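You operate a simulated robot arm through the tools that you are given. There is no shell and no other tool. Be economical: measure what you need, move in short steps, check, and stop when the job is done.

You run a simulated robot arm. Do the job below in one go: nothing can be reset, and whatever is moved stays where it is left.

TASK
Light the table flood lamp at 20 W and aim it at the pink square.
Fine: turn the red clamp knob to FREE to tilt it and back to HOLD.

It is judged by the outcome, as a careful person would: the job done as asked, and still so three seconds after it is handed in. It fails if anything else is knocked over, pushed out of place, dropped, spilled or broken.

THE ROBOT
A 7-joint arm with a two-finger parallel gripper, fixed in place. Base frame: the origin is at the foot of the arm, x ahead of it, y to its left, z up. Lengths are in cm, angles in degrees, forces in N, time in s.
With the tool pointing down near the work surface it reaches from about 50 to 94 cm from the base axis. Its first joint turns from -166.0 to 166.0 degrees. Payload 3.91 kg.
The tool frame sits at the grasp point between the pads (the TCP): z along the fingers, y along the line on which they close. The tips reach 3 cm beyond it. The gripper opens to 11 cm. The fingers are 2 cm wide and 1 cm thick; the gripper's body (4.8 by 11.2 cm) begins 5.5 cm behind the TCP.
Orientation is that of the tool frame in the base frame, as a unit quaternion [x, y, z, w]. With the fingers straight down and closing along the base's y, the tool's x points along the base's -x, its y along +y and its z along -z.

THE INTERFACE
- The arm moves only by the tool servo_tool. Its argument "targets" is a list of rows, each a list of 2 entries, a list of its own where there are three numbers: the shift along the tool's x, y, z in units of 50 mm (1.0 is 50 mm), then the turn, a rotation vector about the tool's x, y, z in units of 8 degrees (1.0 is 8 degrees). In form: [[[dx, dy, dz], [wx, wy, wz]], ...]. A call has 1 to 20 rows; each row shifts and turns the commanded pose from where the row before left it, along the tool's axes as they then stand. "claw" is the gripper command, from -1 (shut) to 1 (fully open), values between in proportion, set as the call begins (left out, the last holds). A call with a number of a shift or a turn outside -1 to 1 is refused whole. Each row takes 0.2 s and may step no farther than 5 cm and 8.6 degrees from the row before; otherwise, or with a gripper value out of range, the whole call is refused. Where a pose cannot be reached the arm comes as near as it can. A force on the tool above 40 N (or 10 N above the force at the start of the call, whichever is more), or a blocked arm, ends the call early, and 0.2 s more pass. The fingers move at their own pace (about 7.2 cm/s each) and stop on an object; they squeeze with about 41 N. The grip force told is the motor's: it shows also when the fingers shut on nothing. Time passes only in rows, and 0.2 s behind the last, so rows that do not move let the fingers close. The reply holds the time, the measured pose of the TCP, the force on the tool along the base axes, the opening and the grip force, in the units named above and with some noise, with the torque about the TCP (base axes, N m) and any sound that the robot's microphone picked up.
- Cameras (640 x 400 px; columns grow to the right, rows downward): "scene" is fixed at [5.24, -64.79, 150.04]; the picture's right is [0.30, -0.95, 0.00], its down [-0.60, -0.19, -0.77] and it looks along [0.74, 0.23, -0.63] (base axes); focal length 363 px, centre (320, 200). "wrist" rides on the gripper at [7.2, 1.7, -10.3] in the tool frame; the picture's right is [-0.23, 0.97, 0.00], its down [-0.76, -0.18, -0.62] and it looks along [-0.61, -0.14, 0.78] (tool axes); focal length 222 px, centre (320, 200). There is no depth. A picture from a camera that has moved, and an enlarged one, comes with that camera's place and axes in the base frame and with its lens.
- capture(camera): a new picture of that camera. The clock stands still meanwhile.
- move_column(by): slides the trunk up (or, below 0, down) by that many cm; the arm rides with it, the base frame stays. It gives what a move gives, with no picture.
- zoom(camera, box): a new picture of the part [left, top, right, bottom] of that camera's present view, enlarged. The clock stands still meanwhile.
- job_done(): hands the job in; it is judged then, once.

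Work in short steps. Places have to be worked out from the pictures, the camera data and where the tool is seen: move nearer, look again, correct. Check each grasp and each placing, and mend what went wrong. You have 120 turns and 64 pictures in all, those below and enlarged ones among them. Open the gripper and draw the arm clear of the work before you hand the job in, unless the task says otherwise; then end with one line.

The tools are called after ">>>" as name(argument=value, ...) on one line, values as JSON. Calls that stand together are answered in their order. servo_tool: Moves the arm, as the interface text tells. Its arguments: {"type":"object","properties":{"targets":{"type":"array","items":{"type":"array"}},"claw":{"type":"number"}},"required":["targets"]} The other tools are called the same way: move_column (by) slides the trunk up or down; capture (camera) takes a picture; zoom (camera, box) takes an enlarged picture of a part of a camera's view; job_done () hands the job in.

At the start:

```text
t: 0.0
position: [48.09, -27.33, 113.32]
ee_rot: [0.0, 1.0, 0.0, 0.0]
contact_force: [0.0, 0.1, -0.1]
wrist_torque: [0.02, 0.0, 0.0]
gripper_width: 11.01
gripper_force: 0.0
trunk travel left (down, up): [-62.5, 5.7]
```

scene: 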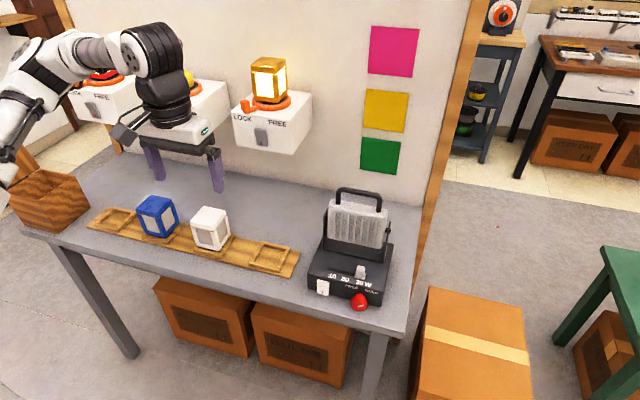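
wrist: 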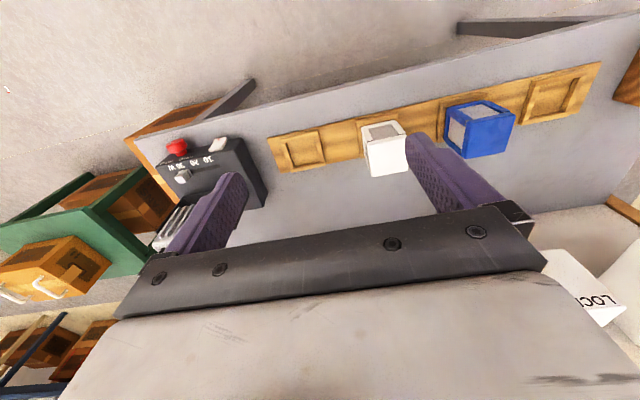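

I start with a closer look at the lamp and the wall squares.

>>> zoom(camera="scene", box=[290, 170, 430, 320])

>>> zoom(camera="scene", box=[220, 0, 460, 190])

```text
2.67 times, centred on (360, 245) of scene
camera zoom: at [5.24, -64.79, 150.04], right [0.3, -0.95, 0.0], down [-0.6, -0.19, -0.77], along [0.74, 0.23, -0.63], focal length 968 px, centre (213, 80)
```

zoom: 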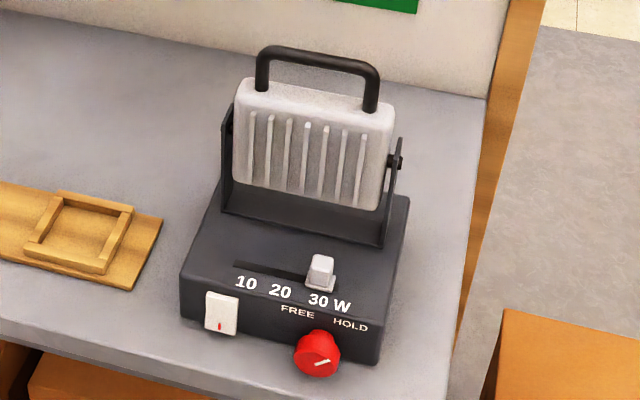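

```text
2.11 times, centred on (340, 95) of scene
camera zoom: at [5.24, -64.79, 150.04], right [0.3, -0.95, 0.0], down [-0.6, -0.19, -0.77], along [0.74, 0.23, -0.63], focal length 765 px, centre (278, 421)
```

zoom: 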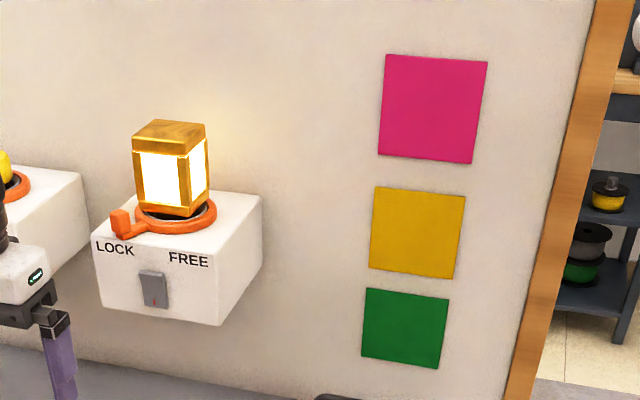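

The lamp faces the wall, its rear panel toward the robot. Triangulated, the knob is near (54,-59,81) and the panel front is at about x=56. I move closer for a better view.

>>> servo_tool(targets=[[[0, -0.9, 0], [0, 0, 0]], [[0, -0.9, 0.3], [0, 0, 0]], [[0, -0.9, 0.3], [0, 0, 0]], [[0.3, -0.9, 0.3], [0, 0, 0]], [[0.4, -0.9, 0.3], [0, 0, 0]]])

>>> capture(camera="wrist")

```text
refused: row 5 steps farther than a row can; nothing moved
```

```text
59 pictures are left
camera wrist: at [40.82, -25.42, 123.68], right [0.23, 0.97, 0.0], down [0.76, -0.18, 0.62], along [0.61, -0.14, -0.78], focal length 222 px, centre (320, 200)
```

wrist: 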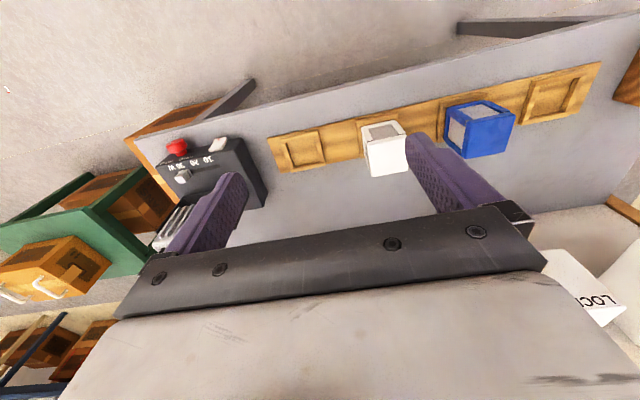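

The last row was too long, so I repeat with smaller steps.

>>> servo_tool(targets=[[[0, -0.8, 0.2], [0, 0, 0]], [[0, -0.8, 0.3], [0, 0, 0]], [[0.2, -0.8, 0.3], [0, 0, 0]], [[0.3, -0.8, 0.3], [0, 0, 0]], [[0.3, -0.8, 0.3], [0, 0, 0]]])

```text
t: 1.2
position: [44.08, -47.1, 106.47]
ee_rot: [-0.001, 1.0, 0.0, 0.0]
contact_force: [0.7, -0.1, -0.2]
wrist_torque: [0.04, -0.03, 0.02]
gripper_width: 10.98
gripper_force: 0.0
trunk travel left (down, up): [-62.5, 5.7]
```

Clear of everything; now a picture from here.

>>> capture(camera="wrist")

```text
58 pictures are left
camera wrist: at [36.77, -45.33, 116.74], right [0.23, 0.97, 0.0], down [0.76, -0.18, 0.62], along [0.61, -0.14, -0.78], focal length 222 px, centre (320, 200)
```

wrist: 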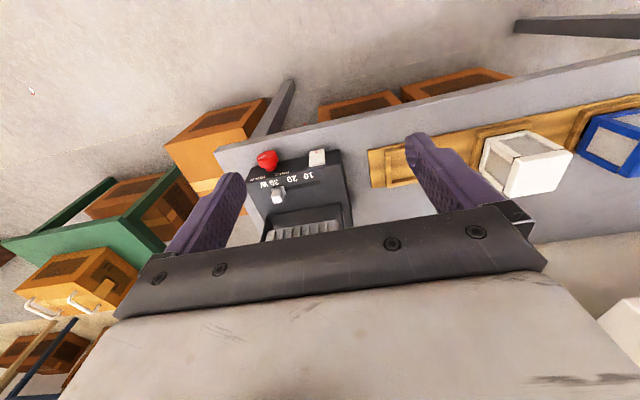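

>>> zoom(camera="wrist", box=[220, 130, 380, 250])

```text
3.33 times, centred on (300, 190) of wrist
camera zoom: at [36.77, -45.33, 116.74], right [0.23, 0.97, 0.0], down [0.76, -0.18, 0.62], along [0.61, -0.14, -0.78], focal length 740 px, centre (387, 233)
```

zoom: 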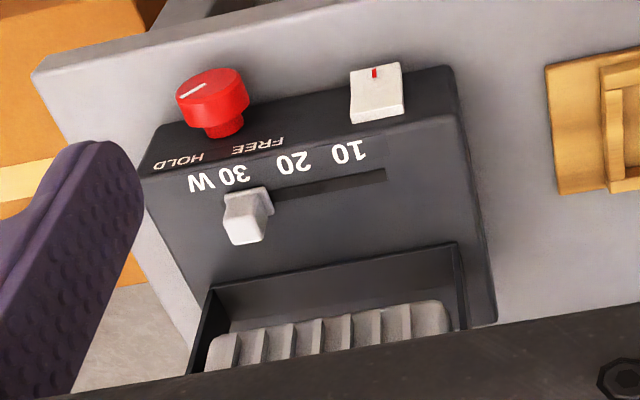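

Panel geometry: box top at z≈84, slider cap about (57.9,-57.7,87) at 30 W, and 20 W lies about 3.1 cm toward +y. I lean the tool 16° so the hand stays off the lamp handle and approach above the slider.

>>> servo_tool(targets=[[[0, 0, 0], [0, -1, 0]], [[0, 0, 0], [0, -1, 0]], [[-0.405, -0.53, 0.56], [0, 0, 0]], [[-0.405, -0.53, 0.56], [0, 0, 0]], [[-0.405, -0.53, 0.56], [0, 0, 0]], [[-0.405, -0.53, 0.56], [0, 0, 0]]], claw=-0.09)

>>> capture(camera="wrist")

>>> zoom(camera="scene", box=[260, 120, 430, 320])

```text
t: 2.6
position: [55.05, -57.92, 97.87]
ee_rot: [0.001, 0.99, 0.0, 0.139]
contact_force: [-0.1, 0.3, 0.3]
wrist_torque: [0.02, 0.03, 0.01]
gripper_width: 5.0
gripper_force: 0.1
trunk travel left (down, up): [-62.5, 5.7]
```

```text
56 pictures are left
camera wrist: at [45.26, -56.09, 105.69], right [0.22, 0.97, 0.06], down [0.56, -0.18, 0.81], along [0.8, -0.14, -0.58], focal length 222 px, centre (320, 200)
```

wrist: 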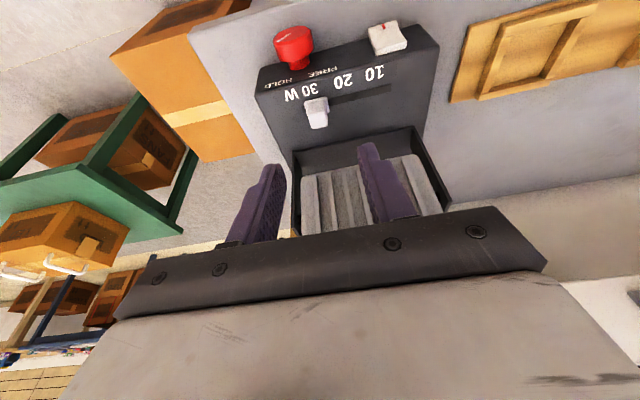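

```text
2.00 times, centred on (345, 220) of scene
camera zoom: at [5.24, -64.79, 150.04], right [0.3, -0.95, 0.0], down [-0.6, -0.19, -0.77], along [0.74, 0.23, -0.63], focal length 726 px, centre (270, 160)
```

zoom: 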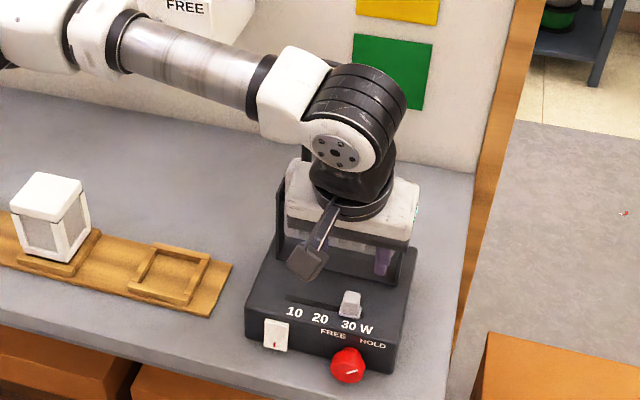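

The slider re-measures at (57.2,-57.85), top z≈87. I descend with the fingers straddling it, stopping tips about 1 cm above the panel.

>>> servo_tool(targets=[[[0.09, 0.01, 0.65], [0, 0, 0]], [[0.09, 0.01, 0.6], [0, 0, 0]], [[0.09, 0.01, 0.5], [0, 0, 0]], [[0, 0, 0.2], [0, 0, 0]]])

>>> zoom(camera="wrist", box=[200, 0, 440, 220])

>>> zoom(camera="scene", box=[300, 210, 400, 310])

```text
t: 3.6
position: [56.23, -57.57, 88.29]
ee_rot: [0.0, 0.99, 0.001, 0.139]
contact_force: [0.5, -0.1, 0.0]
wrist_torque: [0.01, -0.03, -0.02]
gripper_width: 4.98
gripper_force: 0.0
trunk travel left (down, up): [-62.5, 5.7]
```

```text
1.82 times, centred on (320, 110) of wrist
camera zoom: at [46.43, -55.81, 96.09], right [0.22, 0.97, 0.06], down [0.56, -0.18, 0.81], along [0.8, -0.14, -0.58], focal length 404 px, centre (320, 364)
```

zoom: 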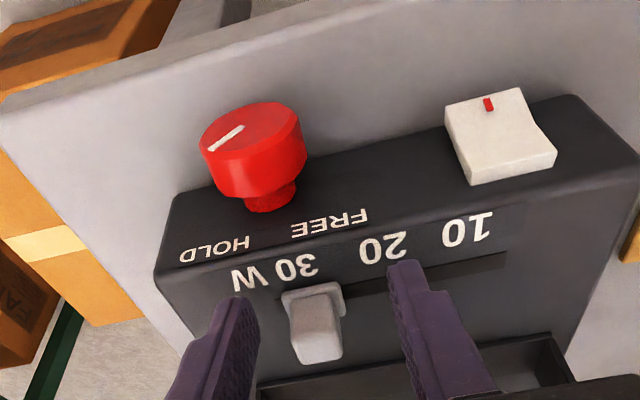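

```text
4.00 times, centred on (350, 260) of scene
camera zoom: at [5.24, -64.79, 150.04], right [0.3, -0.95, 0.0], down [-0.6, -0.19, -0.77], along [0.74, 0.23, -0.63], focal length 1453 px, centre (200, -40)
```

zoom: 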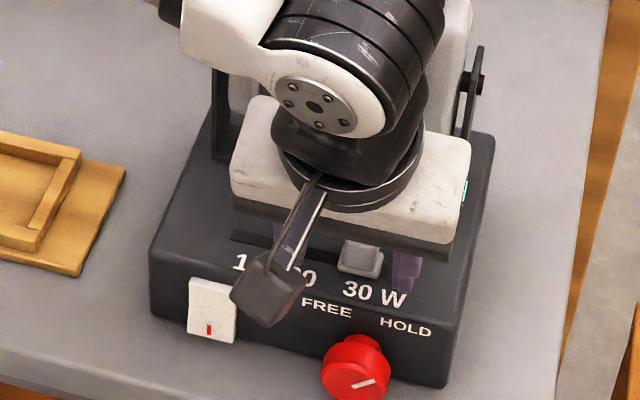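

The fingers straddle the slider cap, so I close on it.

>>> servo_tool(targets=[[[0, 0, 0], [0, 0, 0]], [[0, 0, 0], [0, 0, 0]], [[0, 0, 0], [0, 0, 0]]], claw=-0.8)

>>> zoom(camera="wrist", box=[200, 0, 440, 220])

```text
t: 4.4
position: [56.24, -57.58, 88.28]
ee_rot: [0.0, 0.99, 0.0, 0.138]
contact_force: [0.2, -1.6, -2.0]
wrist_torque: [-0.06, -0.24, 0.04]
gripper_width: 1.78
gripper_force: 44.6
trunk travel left (down, up): [-62.5, 5.7]
```

```text
1.82 times, centred on (320, 110) of wrist
camera zoom: at [46.43, -55.8, 96.1], right [0.22, 0.97, 0.06], down [0.56, -0.18, 0.81], along [0.8, -0.14, -0.58], focal length 404 px, centre (320, 364)
```

zoom: 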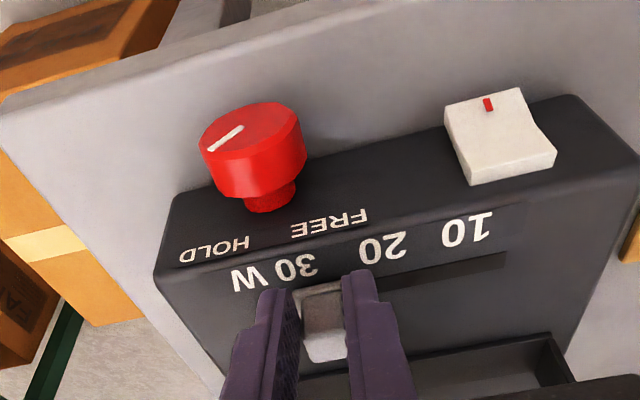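

The slider is gripped (width 1.78). I slide it 3.0 cm toward +y.

>>> servo_tool(targets=[[[0, 0.15, 0], [0, 0, 0]], [[0, 0.15, 0], [0, 0, 0]], [[0, 0.15, 0], [0, 0, 0]], [[0, 0.15, 0], [0, 0, 0]], [[0, 0, 0], [0, 0, 0]]])

>>> zoom(camera="wrist", box=[200, 0, 440, 220])

```text
t: 5.6
position: [56.26, -54.55, 88.09]
ee_rot: [0.001, 0.99, -0.001, 0.139]
contact_force: [-3.2, -2.2, 0.3]
wrist_torque: [-0.06, -0.19, -0.05]
gripper_width: 1.79
gripper_force: 44.8
trunk travel left (down, up): [-62.5, 5.7]
```

```text
1.82 times, centred on (320, 110) of wrist
camera zoom: at [46.43, -52.87, 96.1], right [0.22, 0.97, 0.06], down [0.56, -0.18, 0.81], along [0.8, -0.14, -0.58], focal length 404 px, centre (320, 364)
```

zoom: 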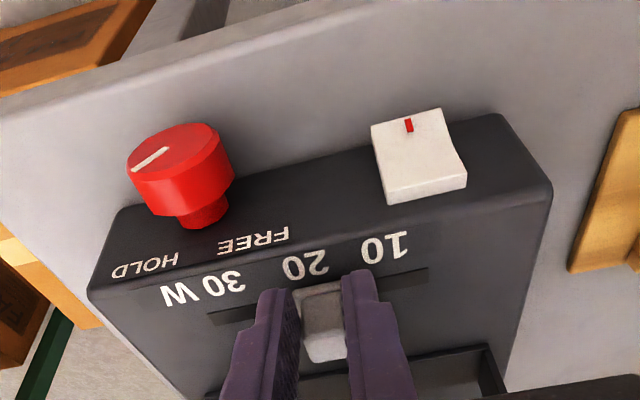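

The slider now sits at the middle of the slot, below "20". I release, back up and check.

>>> servo_tool(targets=[[[0, 0, 0], [0, 0, 0]], [[0, 0, 0], [0, 0, 0]], [[0, 0, -0.8], [0, 0, 0]], [[0, 0, -0.9], [0, 0, 0]], [[0.8, 0, 0], [0, 0, 0]], [[0.9, 0, 0], [0, 0, 0]]], claw=-0.3)

>>> zoom(camera="scene", box=[300, 210, 400, 310])

>>> zoom(camera="wrist", box=[200, 0, 440, 220])

```text
t: 7.0
position: [45.87, -54.61, 94.26]
ee_rot: [0.0, 0.99, -0.001, 0.139]
contact_force: [-0.4, -0.9, -0.8]
wrist_torque: [0.01, 0.01, 0.01]
gripper_width: 3.86
gripper_force: 0.0
trunk travel left (down, up): [-62.5, 5.7]
```

```text
4.00 times, centred on (350, 260) of scene
camera zoom: at [5.24, -64.79, 150.04], right [0.3, -0.95, 0.0], down [-0.6, -0.19, -0.77], along [0.74, 0.23, -0.63], focal length 1453 px, centre (200, -40)
```

zoom: 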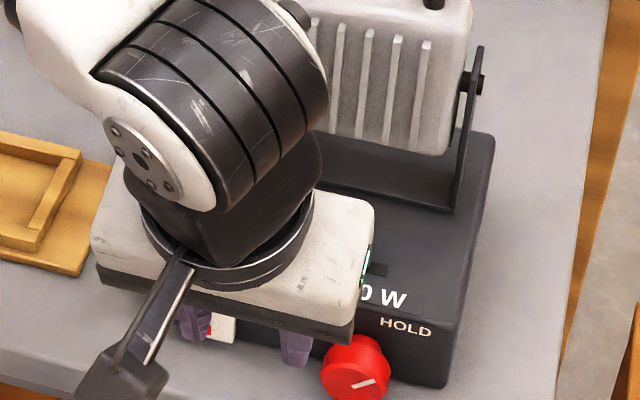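

```text
1.82 times, centred on (320, 110) of wrist
camera zoom: at [35.91, -52.78, 102.02], right [0.22, 0.97, 0.06], down [0.56, -0.18, 0.81], along [0.8, -0.14, -0.58], focal length 404 px, centre (320, 364)
```

zoom: 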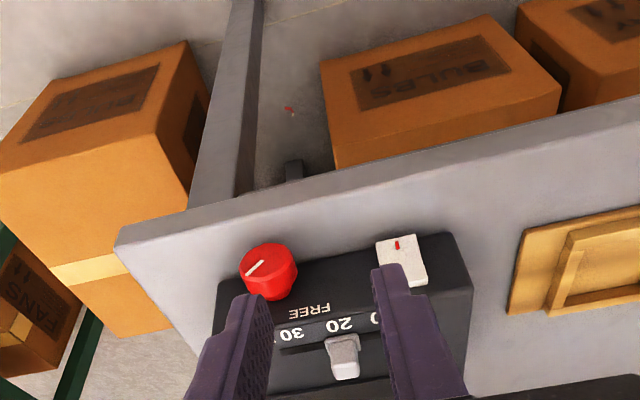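

The slider is at 20 W. Next I turn the tool horizontal, facing the front panel, staying clear in front of the table to view the rocker and knob.

>>> servo_tool(targets=[[[0.6, 0, -0.6], [0, 0, 0]], [[0, 0, 0], [0, -1, 0]], [[0, 0, 0], [0, -1, 0]], [[0, 0, 0], [0, -1, 0]], [[0, 0, 0], [0, -1, 0]], [[0, 0, 0], [0, -1, 0]], [[0, 0, 0], [0, -1, 0]], [[0, 0, 0], [0, -1, 0]], [[0, 0, 0], [0, -1, 0]], [[0, 0, 0], [0, -1, 0]], [[0, 0, 0], [0, -0.25, 0]]])

>>> capture(camera="wrist")

>>> capture(camera="scene")

```text
t: 9.4
position: [42.17, -54.68, 95.93]
ee_rot: [-0.001, 0.706, 0.0, 0.708]
contact_force: [0.0, 0.0, -0.6]
wrist_torque: [0.0, 0.01, 0.01]
gripper_width: 3.87
gripper_force: 0.1
trunk travel left (down, up): [-62.5, 5.7]
```

```text
48 pictures are left
camera wrist: at [31.78, -52.9, 88.66], right [0.0, 0.97, 0.23], down [-0.62, -0.18, 0.76], along [0.78, -0.14, 0.61], focal length 222 px, centre (320, 200)
```

wrist: 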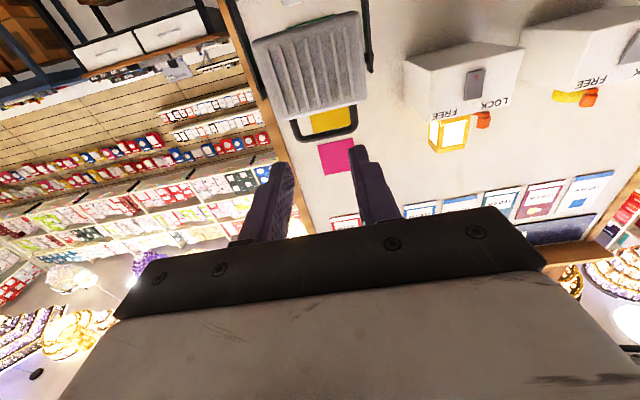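

```text
47 pictures are left
```

scene: 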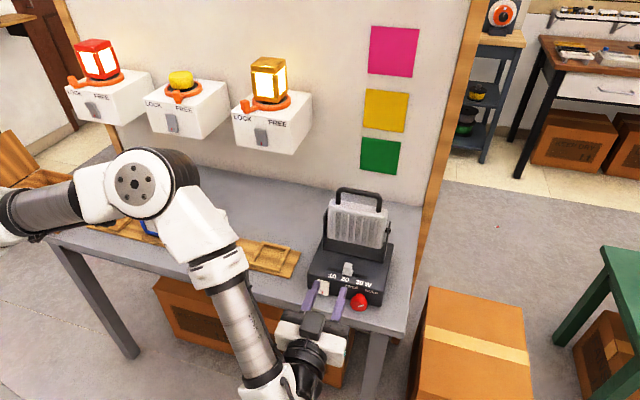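

The horizontal pose works. The camera looks upward from below, so I lower the tool to bring the front panel into view.

>>> servo_tool(targets=[[[0.8, 0, 0], [0, 0, 0]], [[0.8, 0, 0], [0, 0, 0]], [[0.8, 0, 0], [0, 0, 0]]])

>>> capture(camera="wrist")

>>> capture(camera="scene")

```text
t: 10.2
position: [41.96, -54.91, 83.89]
ee_rot: [-0.001, 0.707, 0.001, 0.707]
contact_force: [0.1, 0.3, 0.1]
wrist_torque: [0.02, 0.01, 0.04]
gripper_width: 3.83
gripper_force: 0.0
trunk travel left (down, up): [-62.5, 5.7]
```

```text
46 pictures are left
camera wrist: at [31.7, -53.03, 76.55], right [0.0, 0.97, 0.23], down [-0.62, -0.18, 0.76], along [0.78, -0.14, 0.61], focal length 222 px, centre (320, 200)
```

wrist: 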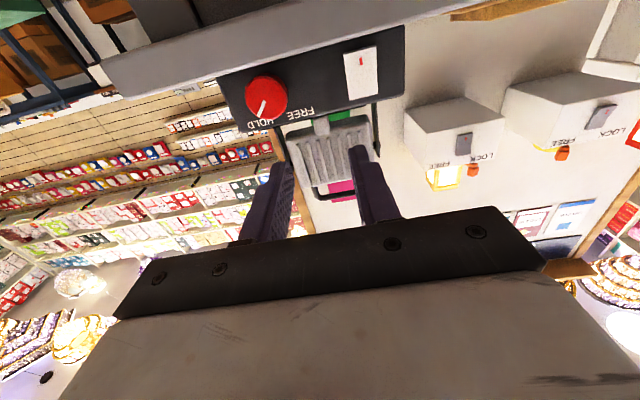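

```text
45 pictures are left
```

scene: 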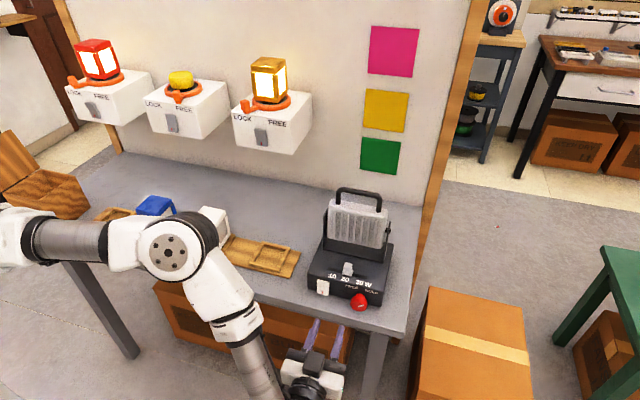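

>>> zoom(camera="wrist", box=[210, 20, 420, 150])

>>> zoom(camera="scene", box=[60, 60, 300, 210])

```text
3.05 times, centred on (315, 85) of wrist
camera zoom: at [31.7, -53.03, 76.55], right [0.0, 0.97, 0.23], down [-0.62, -0.18, 0.76], along [0.78, -0.14, 0.61], focal length 677 px, centre (335, 550)
```

zoom: 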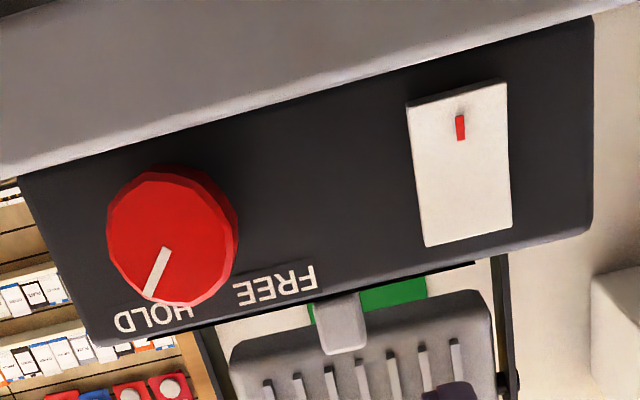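

```text
2.67 times, centred on (180, 135) of scene
camera zoom: at [5.24, -64.79, 150.04], right [0.3, -0.95, 0.0], down [-0.6, -0.19, -0.77], along [0.74, 0.23, -0.63], focal length 968 px, centre (693, 373)
```

zoom: 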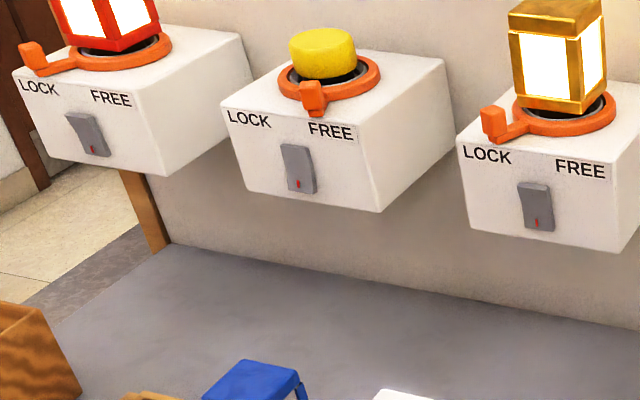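

I measure the knob at (53.4,-58.95,80.7) with radius 1.9 and its pointer about 39° toward HOLD. The rocker is at y≈-50.1, z 79.3–83.3, and the table top is at z≈78. I compare rocker states, lit fixtures against ours.

>>> zoom(camera="scene", box=[150, 100, 290, 160])

>>> zoom(camera="scene", box=[300, 260, 380, 320])

```text
4.57 times, centred on (220, 130) of scene
camera zoom: at [5.24, -64.79, 150.04], right [0.3, -0.95, 0.0], down [-0.6, -0.19, -0.77], along [0.74, 0.23, -0.63], focal length 1660 px, centre (777, 520)
```

zoom: 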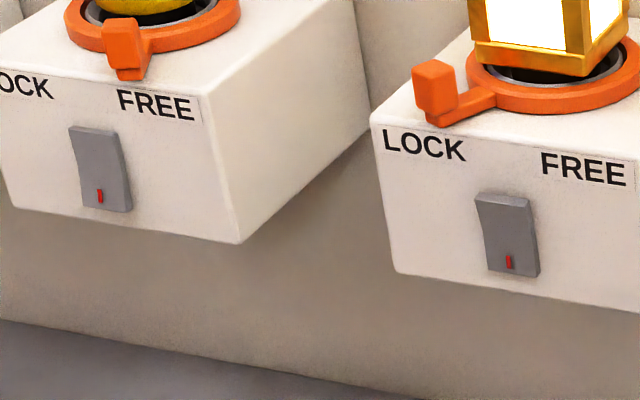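

```text
6.67 times, centred on (340, 290) of scene
camera zoom: at [5.24, -64.79, 150.04], right [0.3, -0.95, 0.0], down [-0.6, -0.19, -0.77], along [0.74, 0.23, -0.63], focal length 2421 px, centre (187, -400)
```

zoom: 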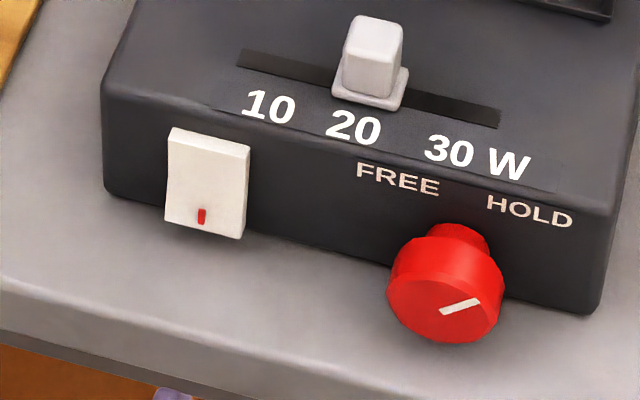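

The lit fixtures have the marked bottom pressed in, while ours sticks out at the bottom, so I need to press low on the rocker. I close the fingers and line up at y=-50.1, z=80.

>>> servo_tool(targets=[[[0.3, 0.4, 0], [0, 0, 0]], [[0.3, 0.4, 0], [0, 0, 0]], [[0.18, 0.16, 0], [0, 0, 0]], [[0, 0, 0], [0, 0, 0]]], claw=-1)

>>> capture(camera="wrist")

>>> capture(camera="scene")

```text
t: 11.2
position: [42.56, -50.59, 80.16]
ee_rot: [0.001, 0.71, -0.001, 0.704]
contact_force: [-0.5, 0.7, 0.6]
wrist_torque: [-0.02, 0.01, 0.02]
gripper_width: 0.0
gripper_force: 37.9
out of reach, approached as far as the arm can: row 2, 3
trunk travel left (down, up): [-62.5, 5.7]
```

```text
40 pictures are left
camera wrist: at [32.24, -48.89, 72.84], right [0.0, 0.97, 0.23], down [-0.62, -0.18, 0.77], along [0.79, -0.14, 0.6], focal length 222 px, centre (320, 200)
```

wrist: 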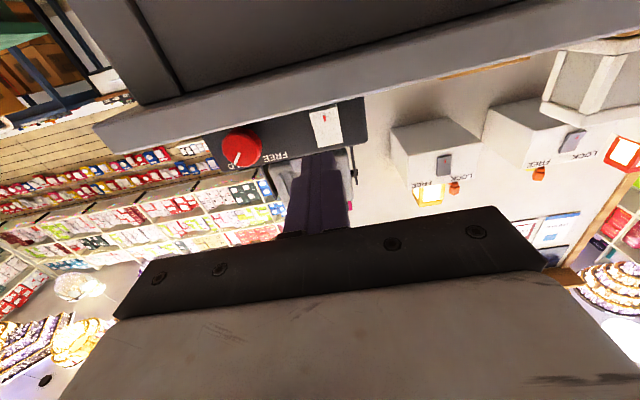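

```text
39 pictures are left
```

scene: 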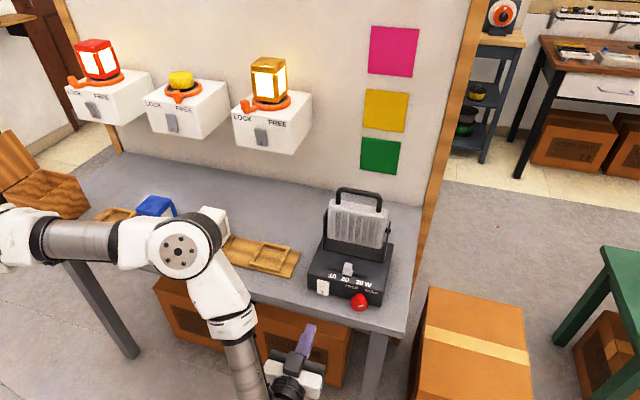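

A limit was touched only slightly. The pose is nearly right, so I advance toward the rocker, where reach should be easier.

>>> servo_tool(targets=[[[0, 0.05, 0.4], [0, 0, 0]], [[0, 0.05, 0.4], [0, 0, 0]], [[0, 0, 0.4], [0, 0, 0]]])

>>> zoom(camera="wrist", box=[210, 40, 420, 180])

>>> capture(camera="scene")

```text
t: 12.0
position: [48.61, -50.41, 80.05]
ee_rot: [0.0, 0.707, 0.001, 0.707]
contact_force: [0.0, -0.5, -0.3]
wrist_torque: [0.01, 0.03, 0.01]
gripper_width: 0.0
gripper_force: 37.5
trunk travel left (down, up): [-62.5, 5.7]
```

```text
2.86 times, centred on (315, 110) of wrist
camera zoom: at [38.24, -48.51, 72.75], right [0.0, 0.97, 0.23], down [-0.62, -0.18, 0.76], along [0.78, -0.14, 0.61], focal length 635 px, centre (334, 457)
```

zoom: 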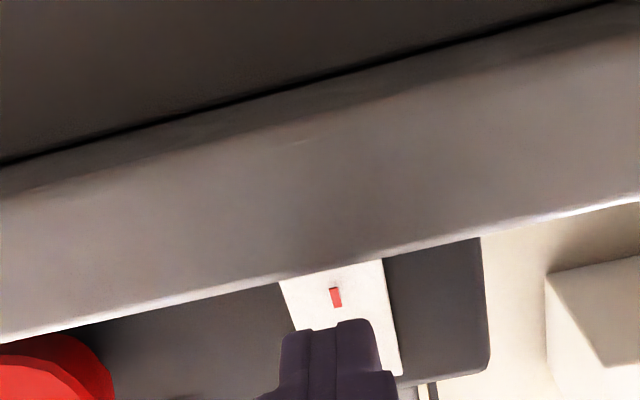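

```text
37 pictures are left
```

scene: 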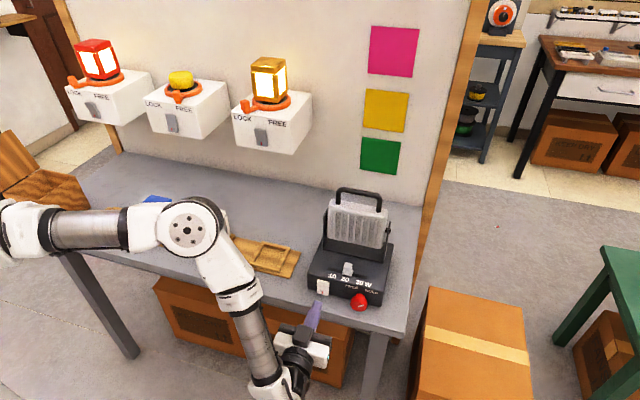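

Table top confirmed at 77.9, finger underside at 79.05. The tips are on line with the lower half of the rocker, so I push in small steps.

>>> servo_tool(targets=[[[0, 0.02, 0.2], [0, 0, 0]], [[0, 0, 0.15], [0, 0, 0]], [[0, 0, 0.1], [0, 0, 0]], [[0, 0, 0.08], [0, 0, 0]], [[0, 0, 0.08], [0, 0, 0]]])

>>> zoom(camera="scene", box=[280, 20, 440, 320])

```text
t: 13.2
position: [51.75, -50.13, 79.9]
ee_rot: [-0.001, 0.708, 0.0, 0.707]
contact_force: [-1.3, -0.4, 0.2]
wrist_torque: [-0.05, 0.02, -0.01]
gripper_width: 0.0
gripper_force: 37.6
trunk travel left (down, up): [-62.5, 5.7]
```

```text
1.33 times, centred on (360, 170) of scene
camera zoom: at [5.24, -64.79, 150.04], right [0.3, -0.95, 0.0], down [-0.6, -0.19, -0.77], along [0.74, 0.23, -0.63], focal length 484 px, centre (267, 240)
```

zoom: 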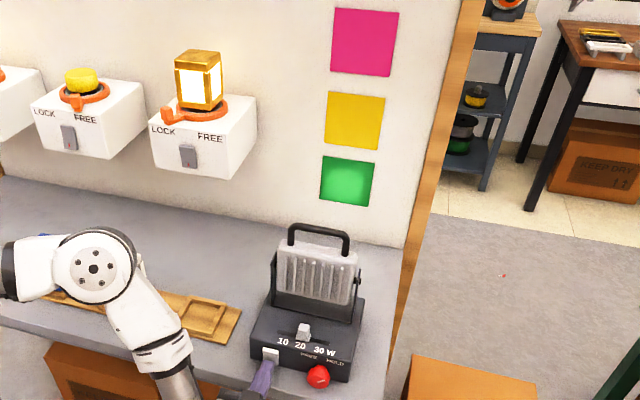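

The green square is now brightly lit, so the lamp seems on and aimed horizontally at green. I back off and verify.

>>> servo_tool(targets=[[[0, 0, -0.5], [0, 0, 0]], [[0, 0, -0.7], [0, 0, 0]], [[0, 0, 0], [0, 0, 0]]])

>>> zoom(camera="scene", box=[280, 20, 440, 320])

>>> zoom(camera="scene", box=[300, 250, 380, 320])

```text
t: 14.0
position: [45.68, -50.22, 80.01]
ee_rot: [0.0, 0.707, 0.0, 0.707]
contact_force: [-0.4, -0.6, -0.7]
wrist_torque: [-0.04, -0.02, -0.03]
gripper_width: 0.01
gripper_force: 37.7
trunk travel left (down, up): [-62.5, 5.7]
```

```text
1.33 times, centred on (360, 170) of scene
camera zoom: at [5.24, -64.79, 150.04], right [0.3, -0.95, 0.0], down [-0.6, -0.19, -0.77], along [0.74, 0.23, -0.63], focal length 484 px, centre (267, 240)
```

zoom: 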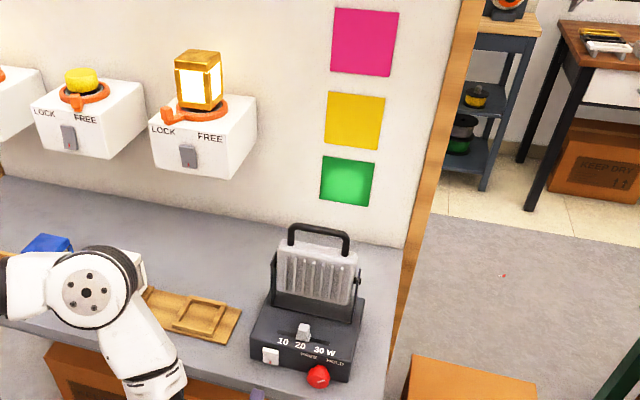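

```text
5.71 times, centred on (340, 285) of scene
camera zoom: at [5.24, -64.79, 150.04], right [0.3, -0.95, 0.0], down [-0.6, -0.19, -0.77], along [0.74, 0.23, -0.63], focal length 2076 px, centre (206, -286)
```

zoom: 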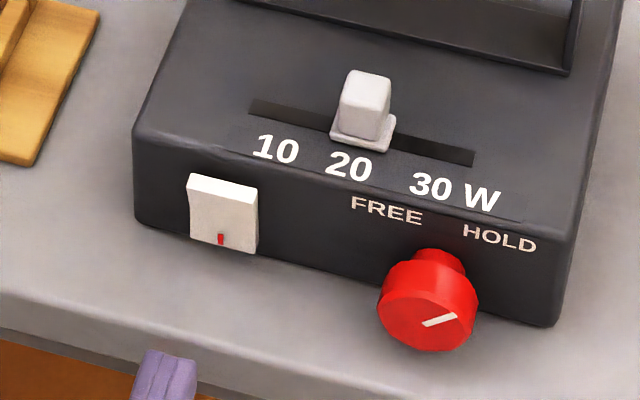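

The lamp is on, with the slider centred at 20 W. Next is the knob: open to 5 cm, line up with its axis and pre-roll +22°. I'll ratchet it because table clearance is small.

>>> servo_tool(targets=[[[-0.04, -0.6, 0], [0, 0, 0]], [[-0.05, -0.6, 0], [0, 0, 0]], [[-0.05, -0.55, 0], [0, 0, 0]], [[0, 0, 0], [0, 0, 0.95]], [[0, 0, 0], [0, 0, 0.9]], [[0, 0, 0], [0, 0, 0.9]]], claw=-0.09)

>>> capture(camera="wrist")

```text
t: 15.4
position: [45.72, -58.81, 80.66]
ee_rot: [0.136, 0.694, 0.135, 0.694]
contact_force: [0.0, -0.9, 1.1]
wrist_torque: [0.0, -0.01, 0.03]
gripper_width: 5.0
gripper_force: 0.1
trunk travel left (down, up): [-62.5, 5.7]
```

```text
33 pictures are left
camera wrist: at [35.37, -54.51, 74.56], right [0.0, 0.82, 0.58], down [-0.62, -0.45, 0.64], along [0.78, -0.36, 0.51], focal length 222 px, centre (320, 200)
```

wrist: 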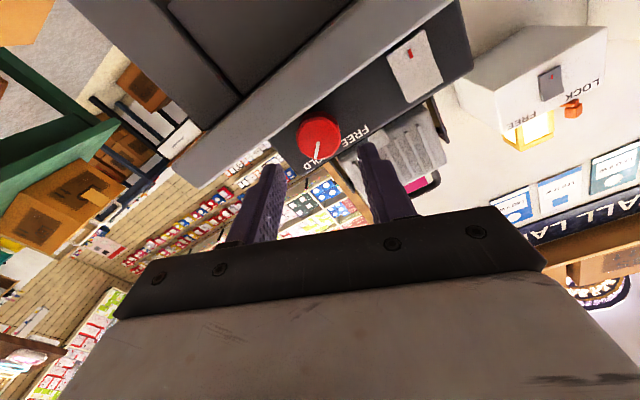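

The knob re-measures at (53.4,-59.05,80.7), on axis. I advance so the tips overlap it.

>>> servo_tool(targets=[[[0, -0.03, 0.4], [0, 0, 0]], [[0, 0, 0.4], [0, 0, 0]], [[0, 0, 0.25], [0, 0, 0]], [[0, 0, 0.15], [0, 0, 0]]])

>>> zoom(camera="scene", box=[310, 250, 410, 330])

>>> zoom(camera="wrist", box=[210, 80, 430, 230])

```text
t: 16.4
position: [51.75, -58.97, 80.64]
ee_rot: [0.135, 0.694, 0.136, 0.694]
contact_force: [-0.1, 0.0, 0.6]
wrist_torque: [-0.01, 0.02, 0.03]
gripper_width: 5.02
gripper_force: 0.1
trunk travel left (down, up): [-62.5, 5.7]
```

```text
5.00 times, centred on (360, 290) of scene
camera zoom: at [5.24, -64.79, 150.04], right [0.3, -0.95, 0.0], down [-0.6, -0.19, -0.77], along [0.74, 0.23, -0.63], focal length 1816 px, centre (120, -250)
```

zoom: 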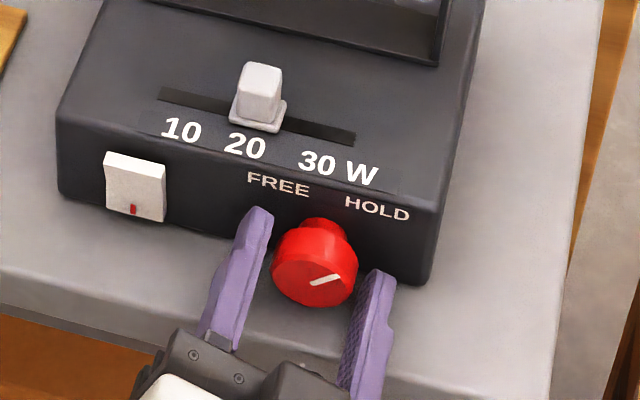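

```text
2.67 times, centred on (320, 155) of wrist
camera zoom: at [41.42, -54.64, 74.5], right [0.0, 0.82, 0.58], down [-0.62, -0.45, 0.64], along [0.78, -0.36, 0.51], focal length 592 px, centre (320, 320)
```

zoom: 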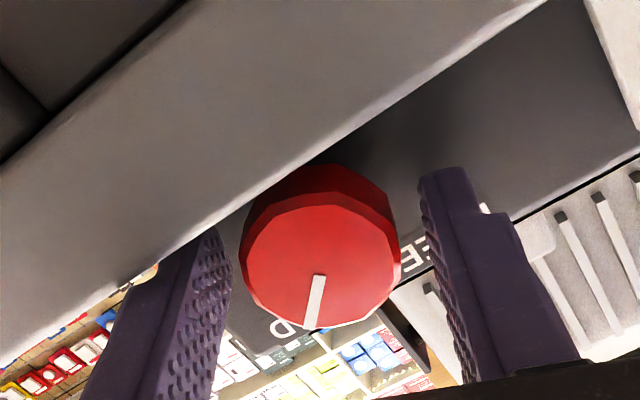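

The knob sits between the fingers, so I close, turn −44° and check.

>>> servo_tool(targets=[[[0, 0, 0], [0, 0, 0]], [[0, 0, 0], [0, 0, 0]], [[0, 0, 0], [0, 0, -0.7]], [[0, 0, 0], [0, 0, -0.8]], [[0, 0, 0], [0, 0, -0.8]], [[0, 0, 0], [0, 0, -0.8]], [[0, 0, 0], [0, 0, -0.8]], [[0, 0, 0], [0, 0, -0.8]], [[0, 0, 0], [0, 0, -0.8]]], claw=-0.7)

>>> zoom(camera="wrist", box=[210, 80, 430, 230])

>>> zoom(camera="scene", box=[280, 20, 440, 320])

```text
t: 18.4
position: [51.74, -58.99, 80.67]
ee_rot: [-0.135, 0.693, -0.136, 0.694]
contact_force: [11.7, -2.5, 7.6]
wrist_torque: [0.03, 0.47, -0.15]
gripper_width: 3.52
gripper_force: 45.0
trunk travel left (down, up): [-62.5, 5.7]
```

```text
2.67 times, centred on (320, 155) of wrist
camera zoom: at [41.41, -60.14, 73.23], right [0.0, 0.99, -0.16], down [-0.62, 0.12, 0.77], along [0.78, 0.1, 0.62], focal length 592 px, centre (320, 320)
```

zoom: 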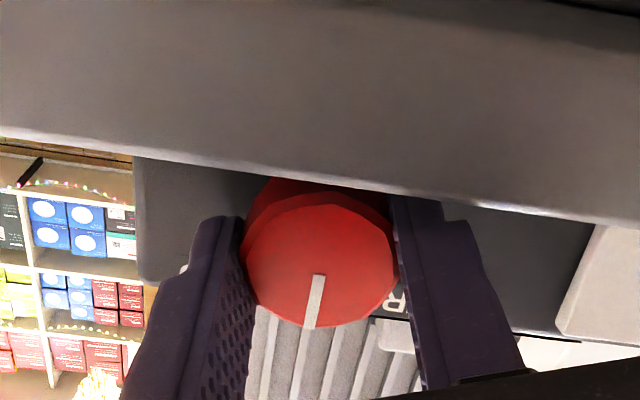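

```text
1.33 times, centred on (360, 170) of scene
camera zoom: at [5.24, -64.79, 150.04], right [0.3, -0.95, 0.0], down [-0.6, -0.19, -0.77], along [0.74, 0.23, -0.63], focal length 484 px, centre (267, 240)
```

zoom: 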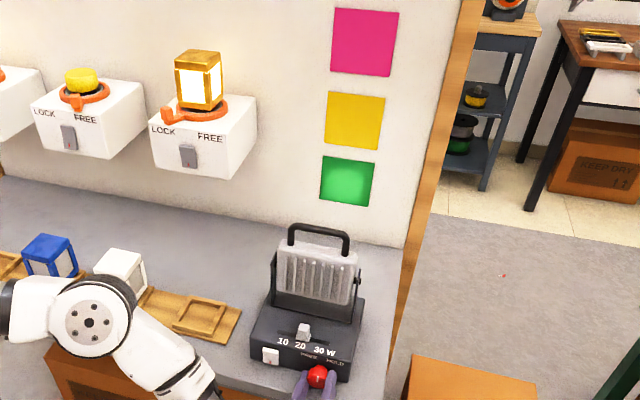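

The marker moved with the grip to about vertical. I release, roll back, regrip and turn another −46°.

>>> servo_tool(targets=[[[0, 0, 0], [0, 0, 0]], [[0, 0, 0], [0, 0, 0]], [[0, 0, 0], [0, 0, 0.8]], [[0, 0, 0], [0, 0, 0.8]], [[0, 0, 0], [0, 0, 0.8]], [[0, 0, 0], [0, 0, 0.8]], [[0, 0, 0], [0, 0, 0.8]], [[0, 0, 0], [0, 0, 0.8]], [[0, 0, 0], [0, 0, 0.8]], [[0, 0, 0], [0, 0, 0]]], claw=-0.14)

>>> servo_tool(targets=[[[0, 0, 0], [0, 0, 0]], [[0, 0, 0], [0, 0, 0]], [[0, 0, 0], [0, 0, -0.8]], [[0, 0, 0], [0, 0, -0.8]], [[0, 0, 0], [0, 0, -0.8]], [[0, 0, 0], [0, 0, -0.8]], [[0, 0, 0], [0, 0, -0.8]], [[0, 0, 0], [0, 0, -0.8]], [[0, 0, 0], [0, 0, -0.8]]], claw=-0.7)

>>> zoom(camera="wrist", box=[210, 80, 430, 230])

>>> zoom(camera="scene", box=[280, 20, 440, 320])

```text
t: 20.6
position: [51.69, -59.04, 80.66]
ee_rot: [0.14, 0.693, 0.14, 0.693]
contact_force: [0.4, 0.4, -0.7]
wrist_torque: [0.0, 0.0, 0.03]
gripper_width: 4.73
gripper_force: 0.1
trunk travel left (down, up): [-62.5, 5.7]
```

```text
t: 22.6
position: [51.66, -59.03, 80.64]
ee_rot: [-0.135, 0.694, -0.136, 0.694]
contact_force: [8.8, -8.3, 0.0]
wrist_torque: [-0.03, -0.17, -0.39]
gripper_width: 3.49
gripper_force: 44.6
trunk travel left (down, up): [-62.5, 5.7]
```

```text
2.67 times, centred on (320, 155) of wrist
camera zoom: at [41.35, -60.14, 73.2], right [0.0, 0.99, -0.16], down [-0.62, 0.12, 0.77], along [0.78, 0.1, 0.62], focal length 592 px, centre (320, 320)
```

zoom: 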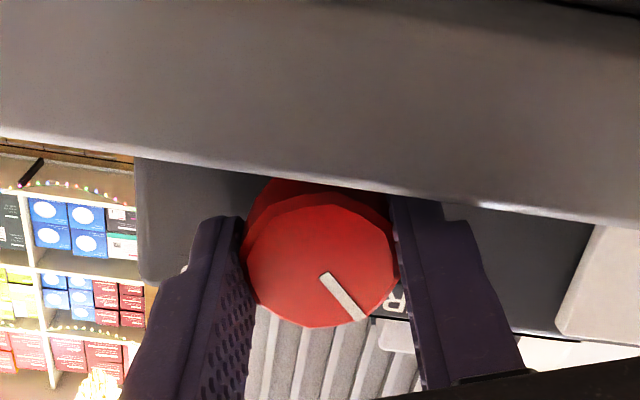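

```text
1.33 times, centred on (360, 170) of scene
camera zoom: at [5.24, -64.79, 150.04], right [0.3, -0.95, 0.0], down [-0.6, -0.19, -0.77], along [0.74, 0.23, -0.63], focal length 484 px, centre (267, 240)
```

zoom: 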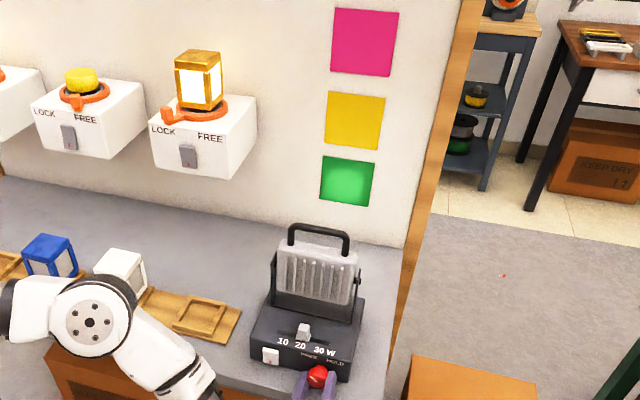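

The marker is now about 40° toward FREE and the head hasn't dropped. I add another 8° to make sure it is fully at FREE.

>>> servo_tool(targets=[[[0, 0, 0], [0, 0, -0.5]], [[0, 0, 0], [0, 0, -0.5]], [[0, 0, 0], [0, 0, 0]]])

>>> zoom(camera="wrist", box=[210, 80, 430, 230])

```text
t: 23.4
position: [51.57, -58.99, 80.67]
ee_rot: [-0.183, 0.683, -0.182, 0.683]
contact_force: [9.3, -14.8, 3.6]
wrist_torque: [1.34, 0.37, -0.57]
gripper_width: 3.64
gripper_force: 44.5
trunk travel left (down, up): [-62.5, 5.7]
```

```text
2.67 times, centred on (320, 155) of wrist
camera zoom: at [41.32, -61.15, 73.42], right [0.0, 0.96, -0.29], down [-0.62, 0.23, 0.75], along [0.78, 0.18, 0.6], focal length 592 px, centre (320, 320)
```

zoom: 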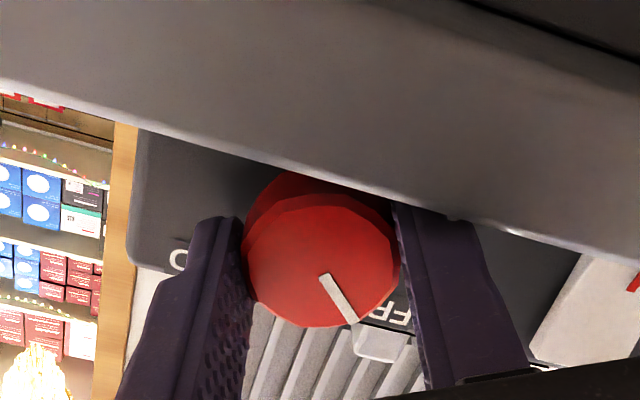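

The torque rose to 1.3 N·m, so the knob is against its FREE stop. I release with a small opening and back straight out.

>>> servo_tool(targets=[[[0, 0, 0], [0, 0, 0.4]], [[0, 0, 0], [0, 0, 0]], [[0, 0, 0], [0, 0, 0]], [[0, 0, -0.5], [0, 0, 0]], [[0, 0, -0.8], [0, 0, 0]], [[0, 0, 0], [0, 0, 0.9]], [[0, 0, 0], [0, 0, 0.9]], [[0, 0, 0], [0, 0, 0.9]], [[0, 0, 0], [0, 0, 0.6]]], claw=-0.2)

>>> zoom(camera="scene", box=[290, 170, 410, 320])

```text
t: 25.4
position: [45.19, -59.05, 80.6]
ee_rot: [-0.001, 0.707, -0.004, 0.707]
contact_force: [0.5, -0.5, 0.5]
wrist_torque: [0.02, 0.0, 0.06]
gripper_width: 4.4
gripper_force: 0.0
trunk travel left (down, up): [-62.5, 5.7]
```

```text
2.67 times, centred on (350, 245) of scene
camera zoom: at [5.24, -64.79, 150.04], right [0.3, -0.95, 0.0], down [-0.6, -0.19, -0.77], along [0.74, 0.23, -0.63], focal length 968 px, centre (240, 80)
```

zoom: 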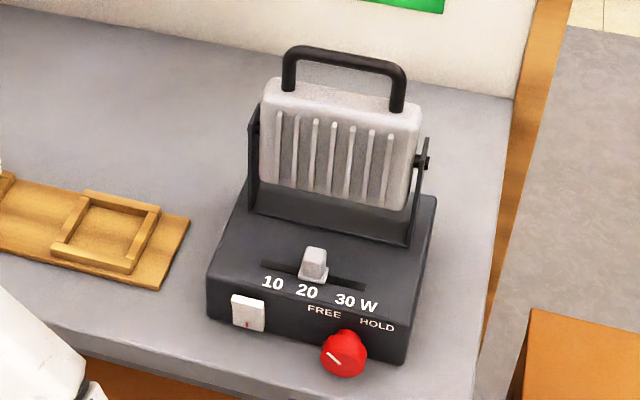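

The knob is at FREE and the head stays put. From the geometry, the head pivot is at about (65.5,-54.7,94.2), the handle bar at z≈103.4 and the pink square at (95.9,-55,123), so a tilt of about 43° is needed. I raise up and lean the tool to 20° so closed fingers can hook the bar from behind.

>>> servo_tool(targets=[[[-0.8, 0.1, -0.2], [0, 0, 0]], [[-0.9, 0.1, 0], [0, 0, 0]], [[-0.9, 0.1, 0], [0, 0, 0]], [[-0.9, 0.1, 0], [0, 0, 0]], [[-0.9, 0.1, 0], [0, 0, 0]], [[-0.9, 0.1, 0], [0, 0, 0]], [[-0.8, 0.2, 0], [0, 0, 0]], [[0, 0, 0], [0, 1, 0]], [[0, 0, 0], [0, 1, 0]], [[0, 0, 0], [0, 1, 0]], [[0, 0, 0], [0, 1, 0]], [[0, 0, 0], [0, 1, 0]], [[0, 0, 0], [0, 1, 0]], [[0, 0, 0], [0, 1, 0]], [[0, 0, 0], [0, 1, 0]], [[0, 0, 0], [0, 0.75, 0]]], claw=-1)

>>> capture(camera="wrist")

```text
t: 28.8
position: [44.75, -55.93, 110.28]
ee_rot: [-0.001, 0.985, -0.004, 0.173]
contact_force: [0.4, 0.1, 0.1]
wrist_torque: [0.03, 0.0, 0.0]
gripper_width: 0.0
gripper_force: 37.7
out of reach, approached as far as the arm can: row 7
trunk travel left (down, up): [-62.5, 5.7]
```

```text
24 pictures are left
camera wrist: at [34.45, -54.15, 117.46], right [0.21, 0.97, 0.07], down [0.5, -0.17, 0.85], along [0.84, -0.15, -0.53], focal length 222 px, centre (320, 200)
```

wrist: 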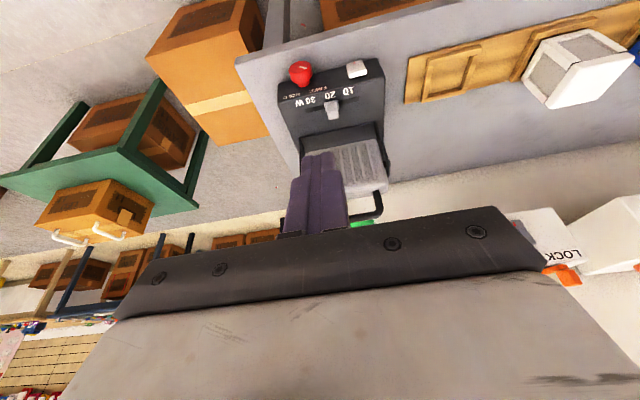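

I move over the top of the handle to a spot just behind the bar, keeping the tips about 3 cm above it.

>>> servo_tool(targets=[[[-0.85, 0.05, 0.31], [0, 0, 0]], [[-0.85, 0.05, 0.31], [0, 0, 0]], [[-0.85, 0.05, 0.31], [0, 0, 0]], [[-0.85, 0.05, 0.31], [0, 0, 0]], [[-0.85, 0.05, 0.31], [0, 0, 0]]])

>>> zoom(camera="scene", box=[290, 130, 430, 250])

>>> zoom(camera="wrist", box=[220, 80, 440, 240])

```text
t: 30.0
position: [67.28, -54.52, 110.16]
ee_rot: [0.0, 0.985, -0.004, 0.173]
contact_force: [0.3, -0.4, -0.2]
wrist_torque: [0.03, 0.0, -0.02]
gripper_width: 0.01
gripper_force: 37.7
trunk travel left (down, up): [-62.5, 5.7]
```

```text
3.33 times, centred on (360, 190) of scene
camera zoom: at [5.24, -64.79, 150.04], right [0.3, -0.95, 0.0], down [-0.6, -0.19, -0.77], along [0.74, 0.23, -0.63], focal length 1211 px, centre (187, 233)
```

zoom: 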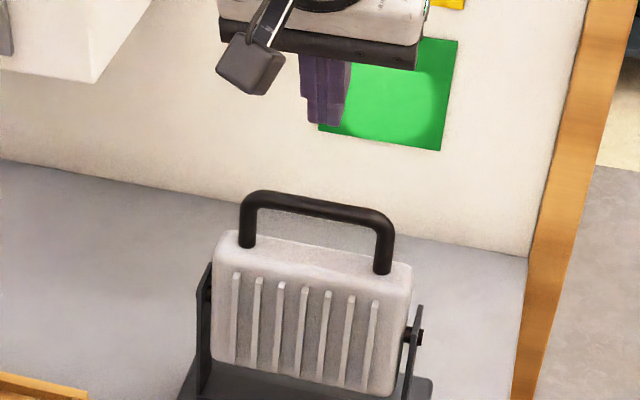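

```text
2.50 times, centred on (330, 160) of wrist
camera zoom: at [56.94, -52.7, 117.32], right [0.22, 0.97, 0.07], down [0.5, -0.17, 0.85], along [0.84, -0.15, -0.53], focal length 555 px, centre (295, 300)
```

zoom: 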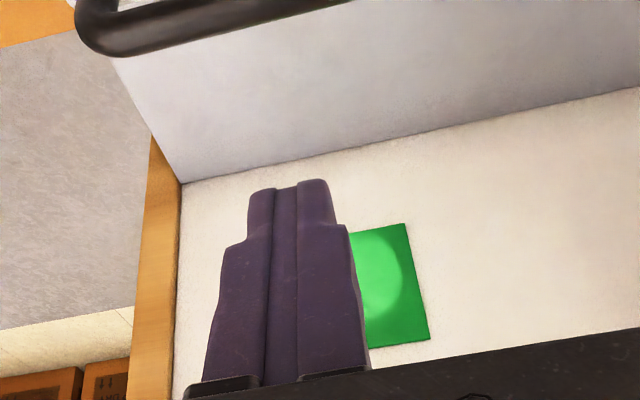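

The beam spot shows on the green square, and the bar is at about x=64.6, z=103. I lower the fingers straight down behind the bar.

>>> servo_tool(targets=[[[0.188, 0, 0.51], [0, 0, 0]], [[0.1, 0, 0.27], [0, 0, 0]], [[0.088, 0, 0.24], [0, 0, 0]]])

>>> zoom(camera="scene", box=[290, 130, 430, 250])

```text
t: 30.8
position: [67.38, -54.71, 104.72]
ee_rot: [-0.001, 0.985, -0.004, 0.175]
contact_force: [0.5, -0.5, -0.2]
wrist_torque: [-0.01, 0.02, -0.02]
gripper_width: 0.0
gripper_force: 38.0
trunk travel left (down, up): [-62.5, 5.7]
```

```text
3.33 times, centred on (360, 190) of scene
camera zoom: at [5.24, -64.79, 150.04], right [0.3, -0.95, 0.0], down [-0.6, -0.19, -0.77], along [0.74, 0.23, -0.63], focal length 1211 px, centre (187, 233)
```

zoom: 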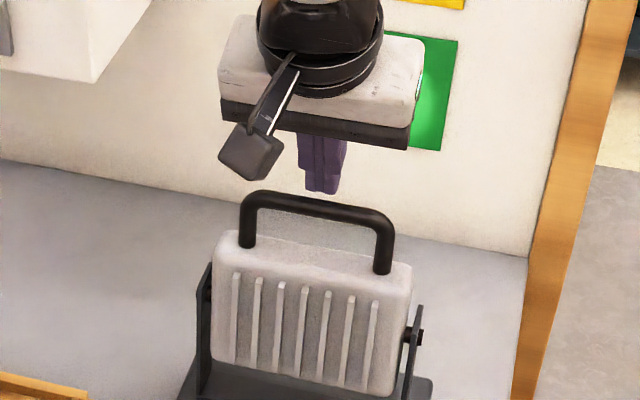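

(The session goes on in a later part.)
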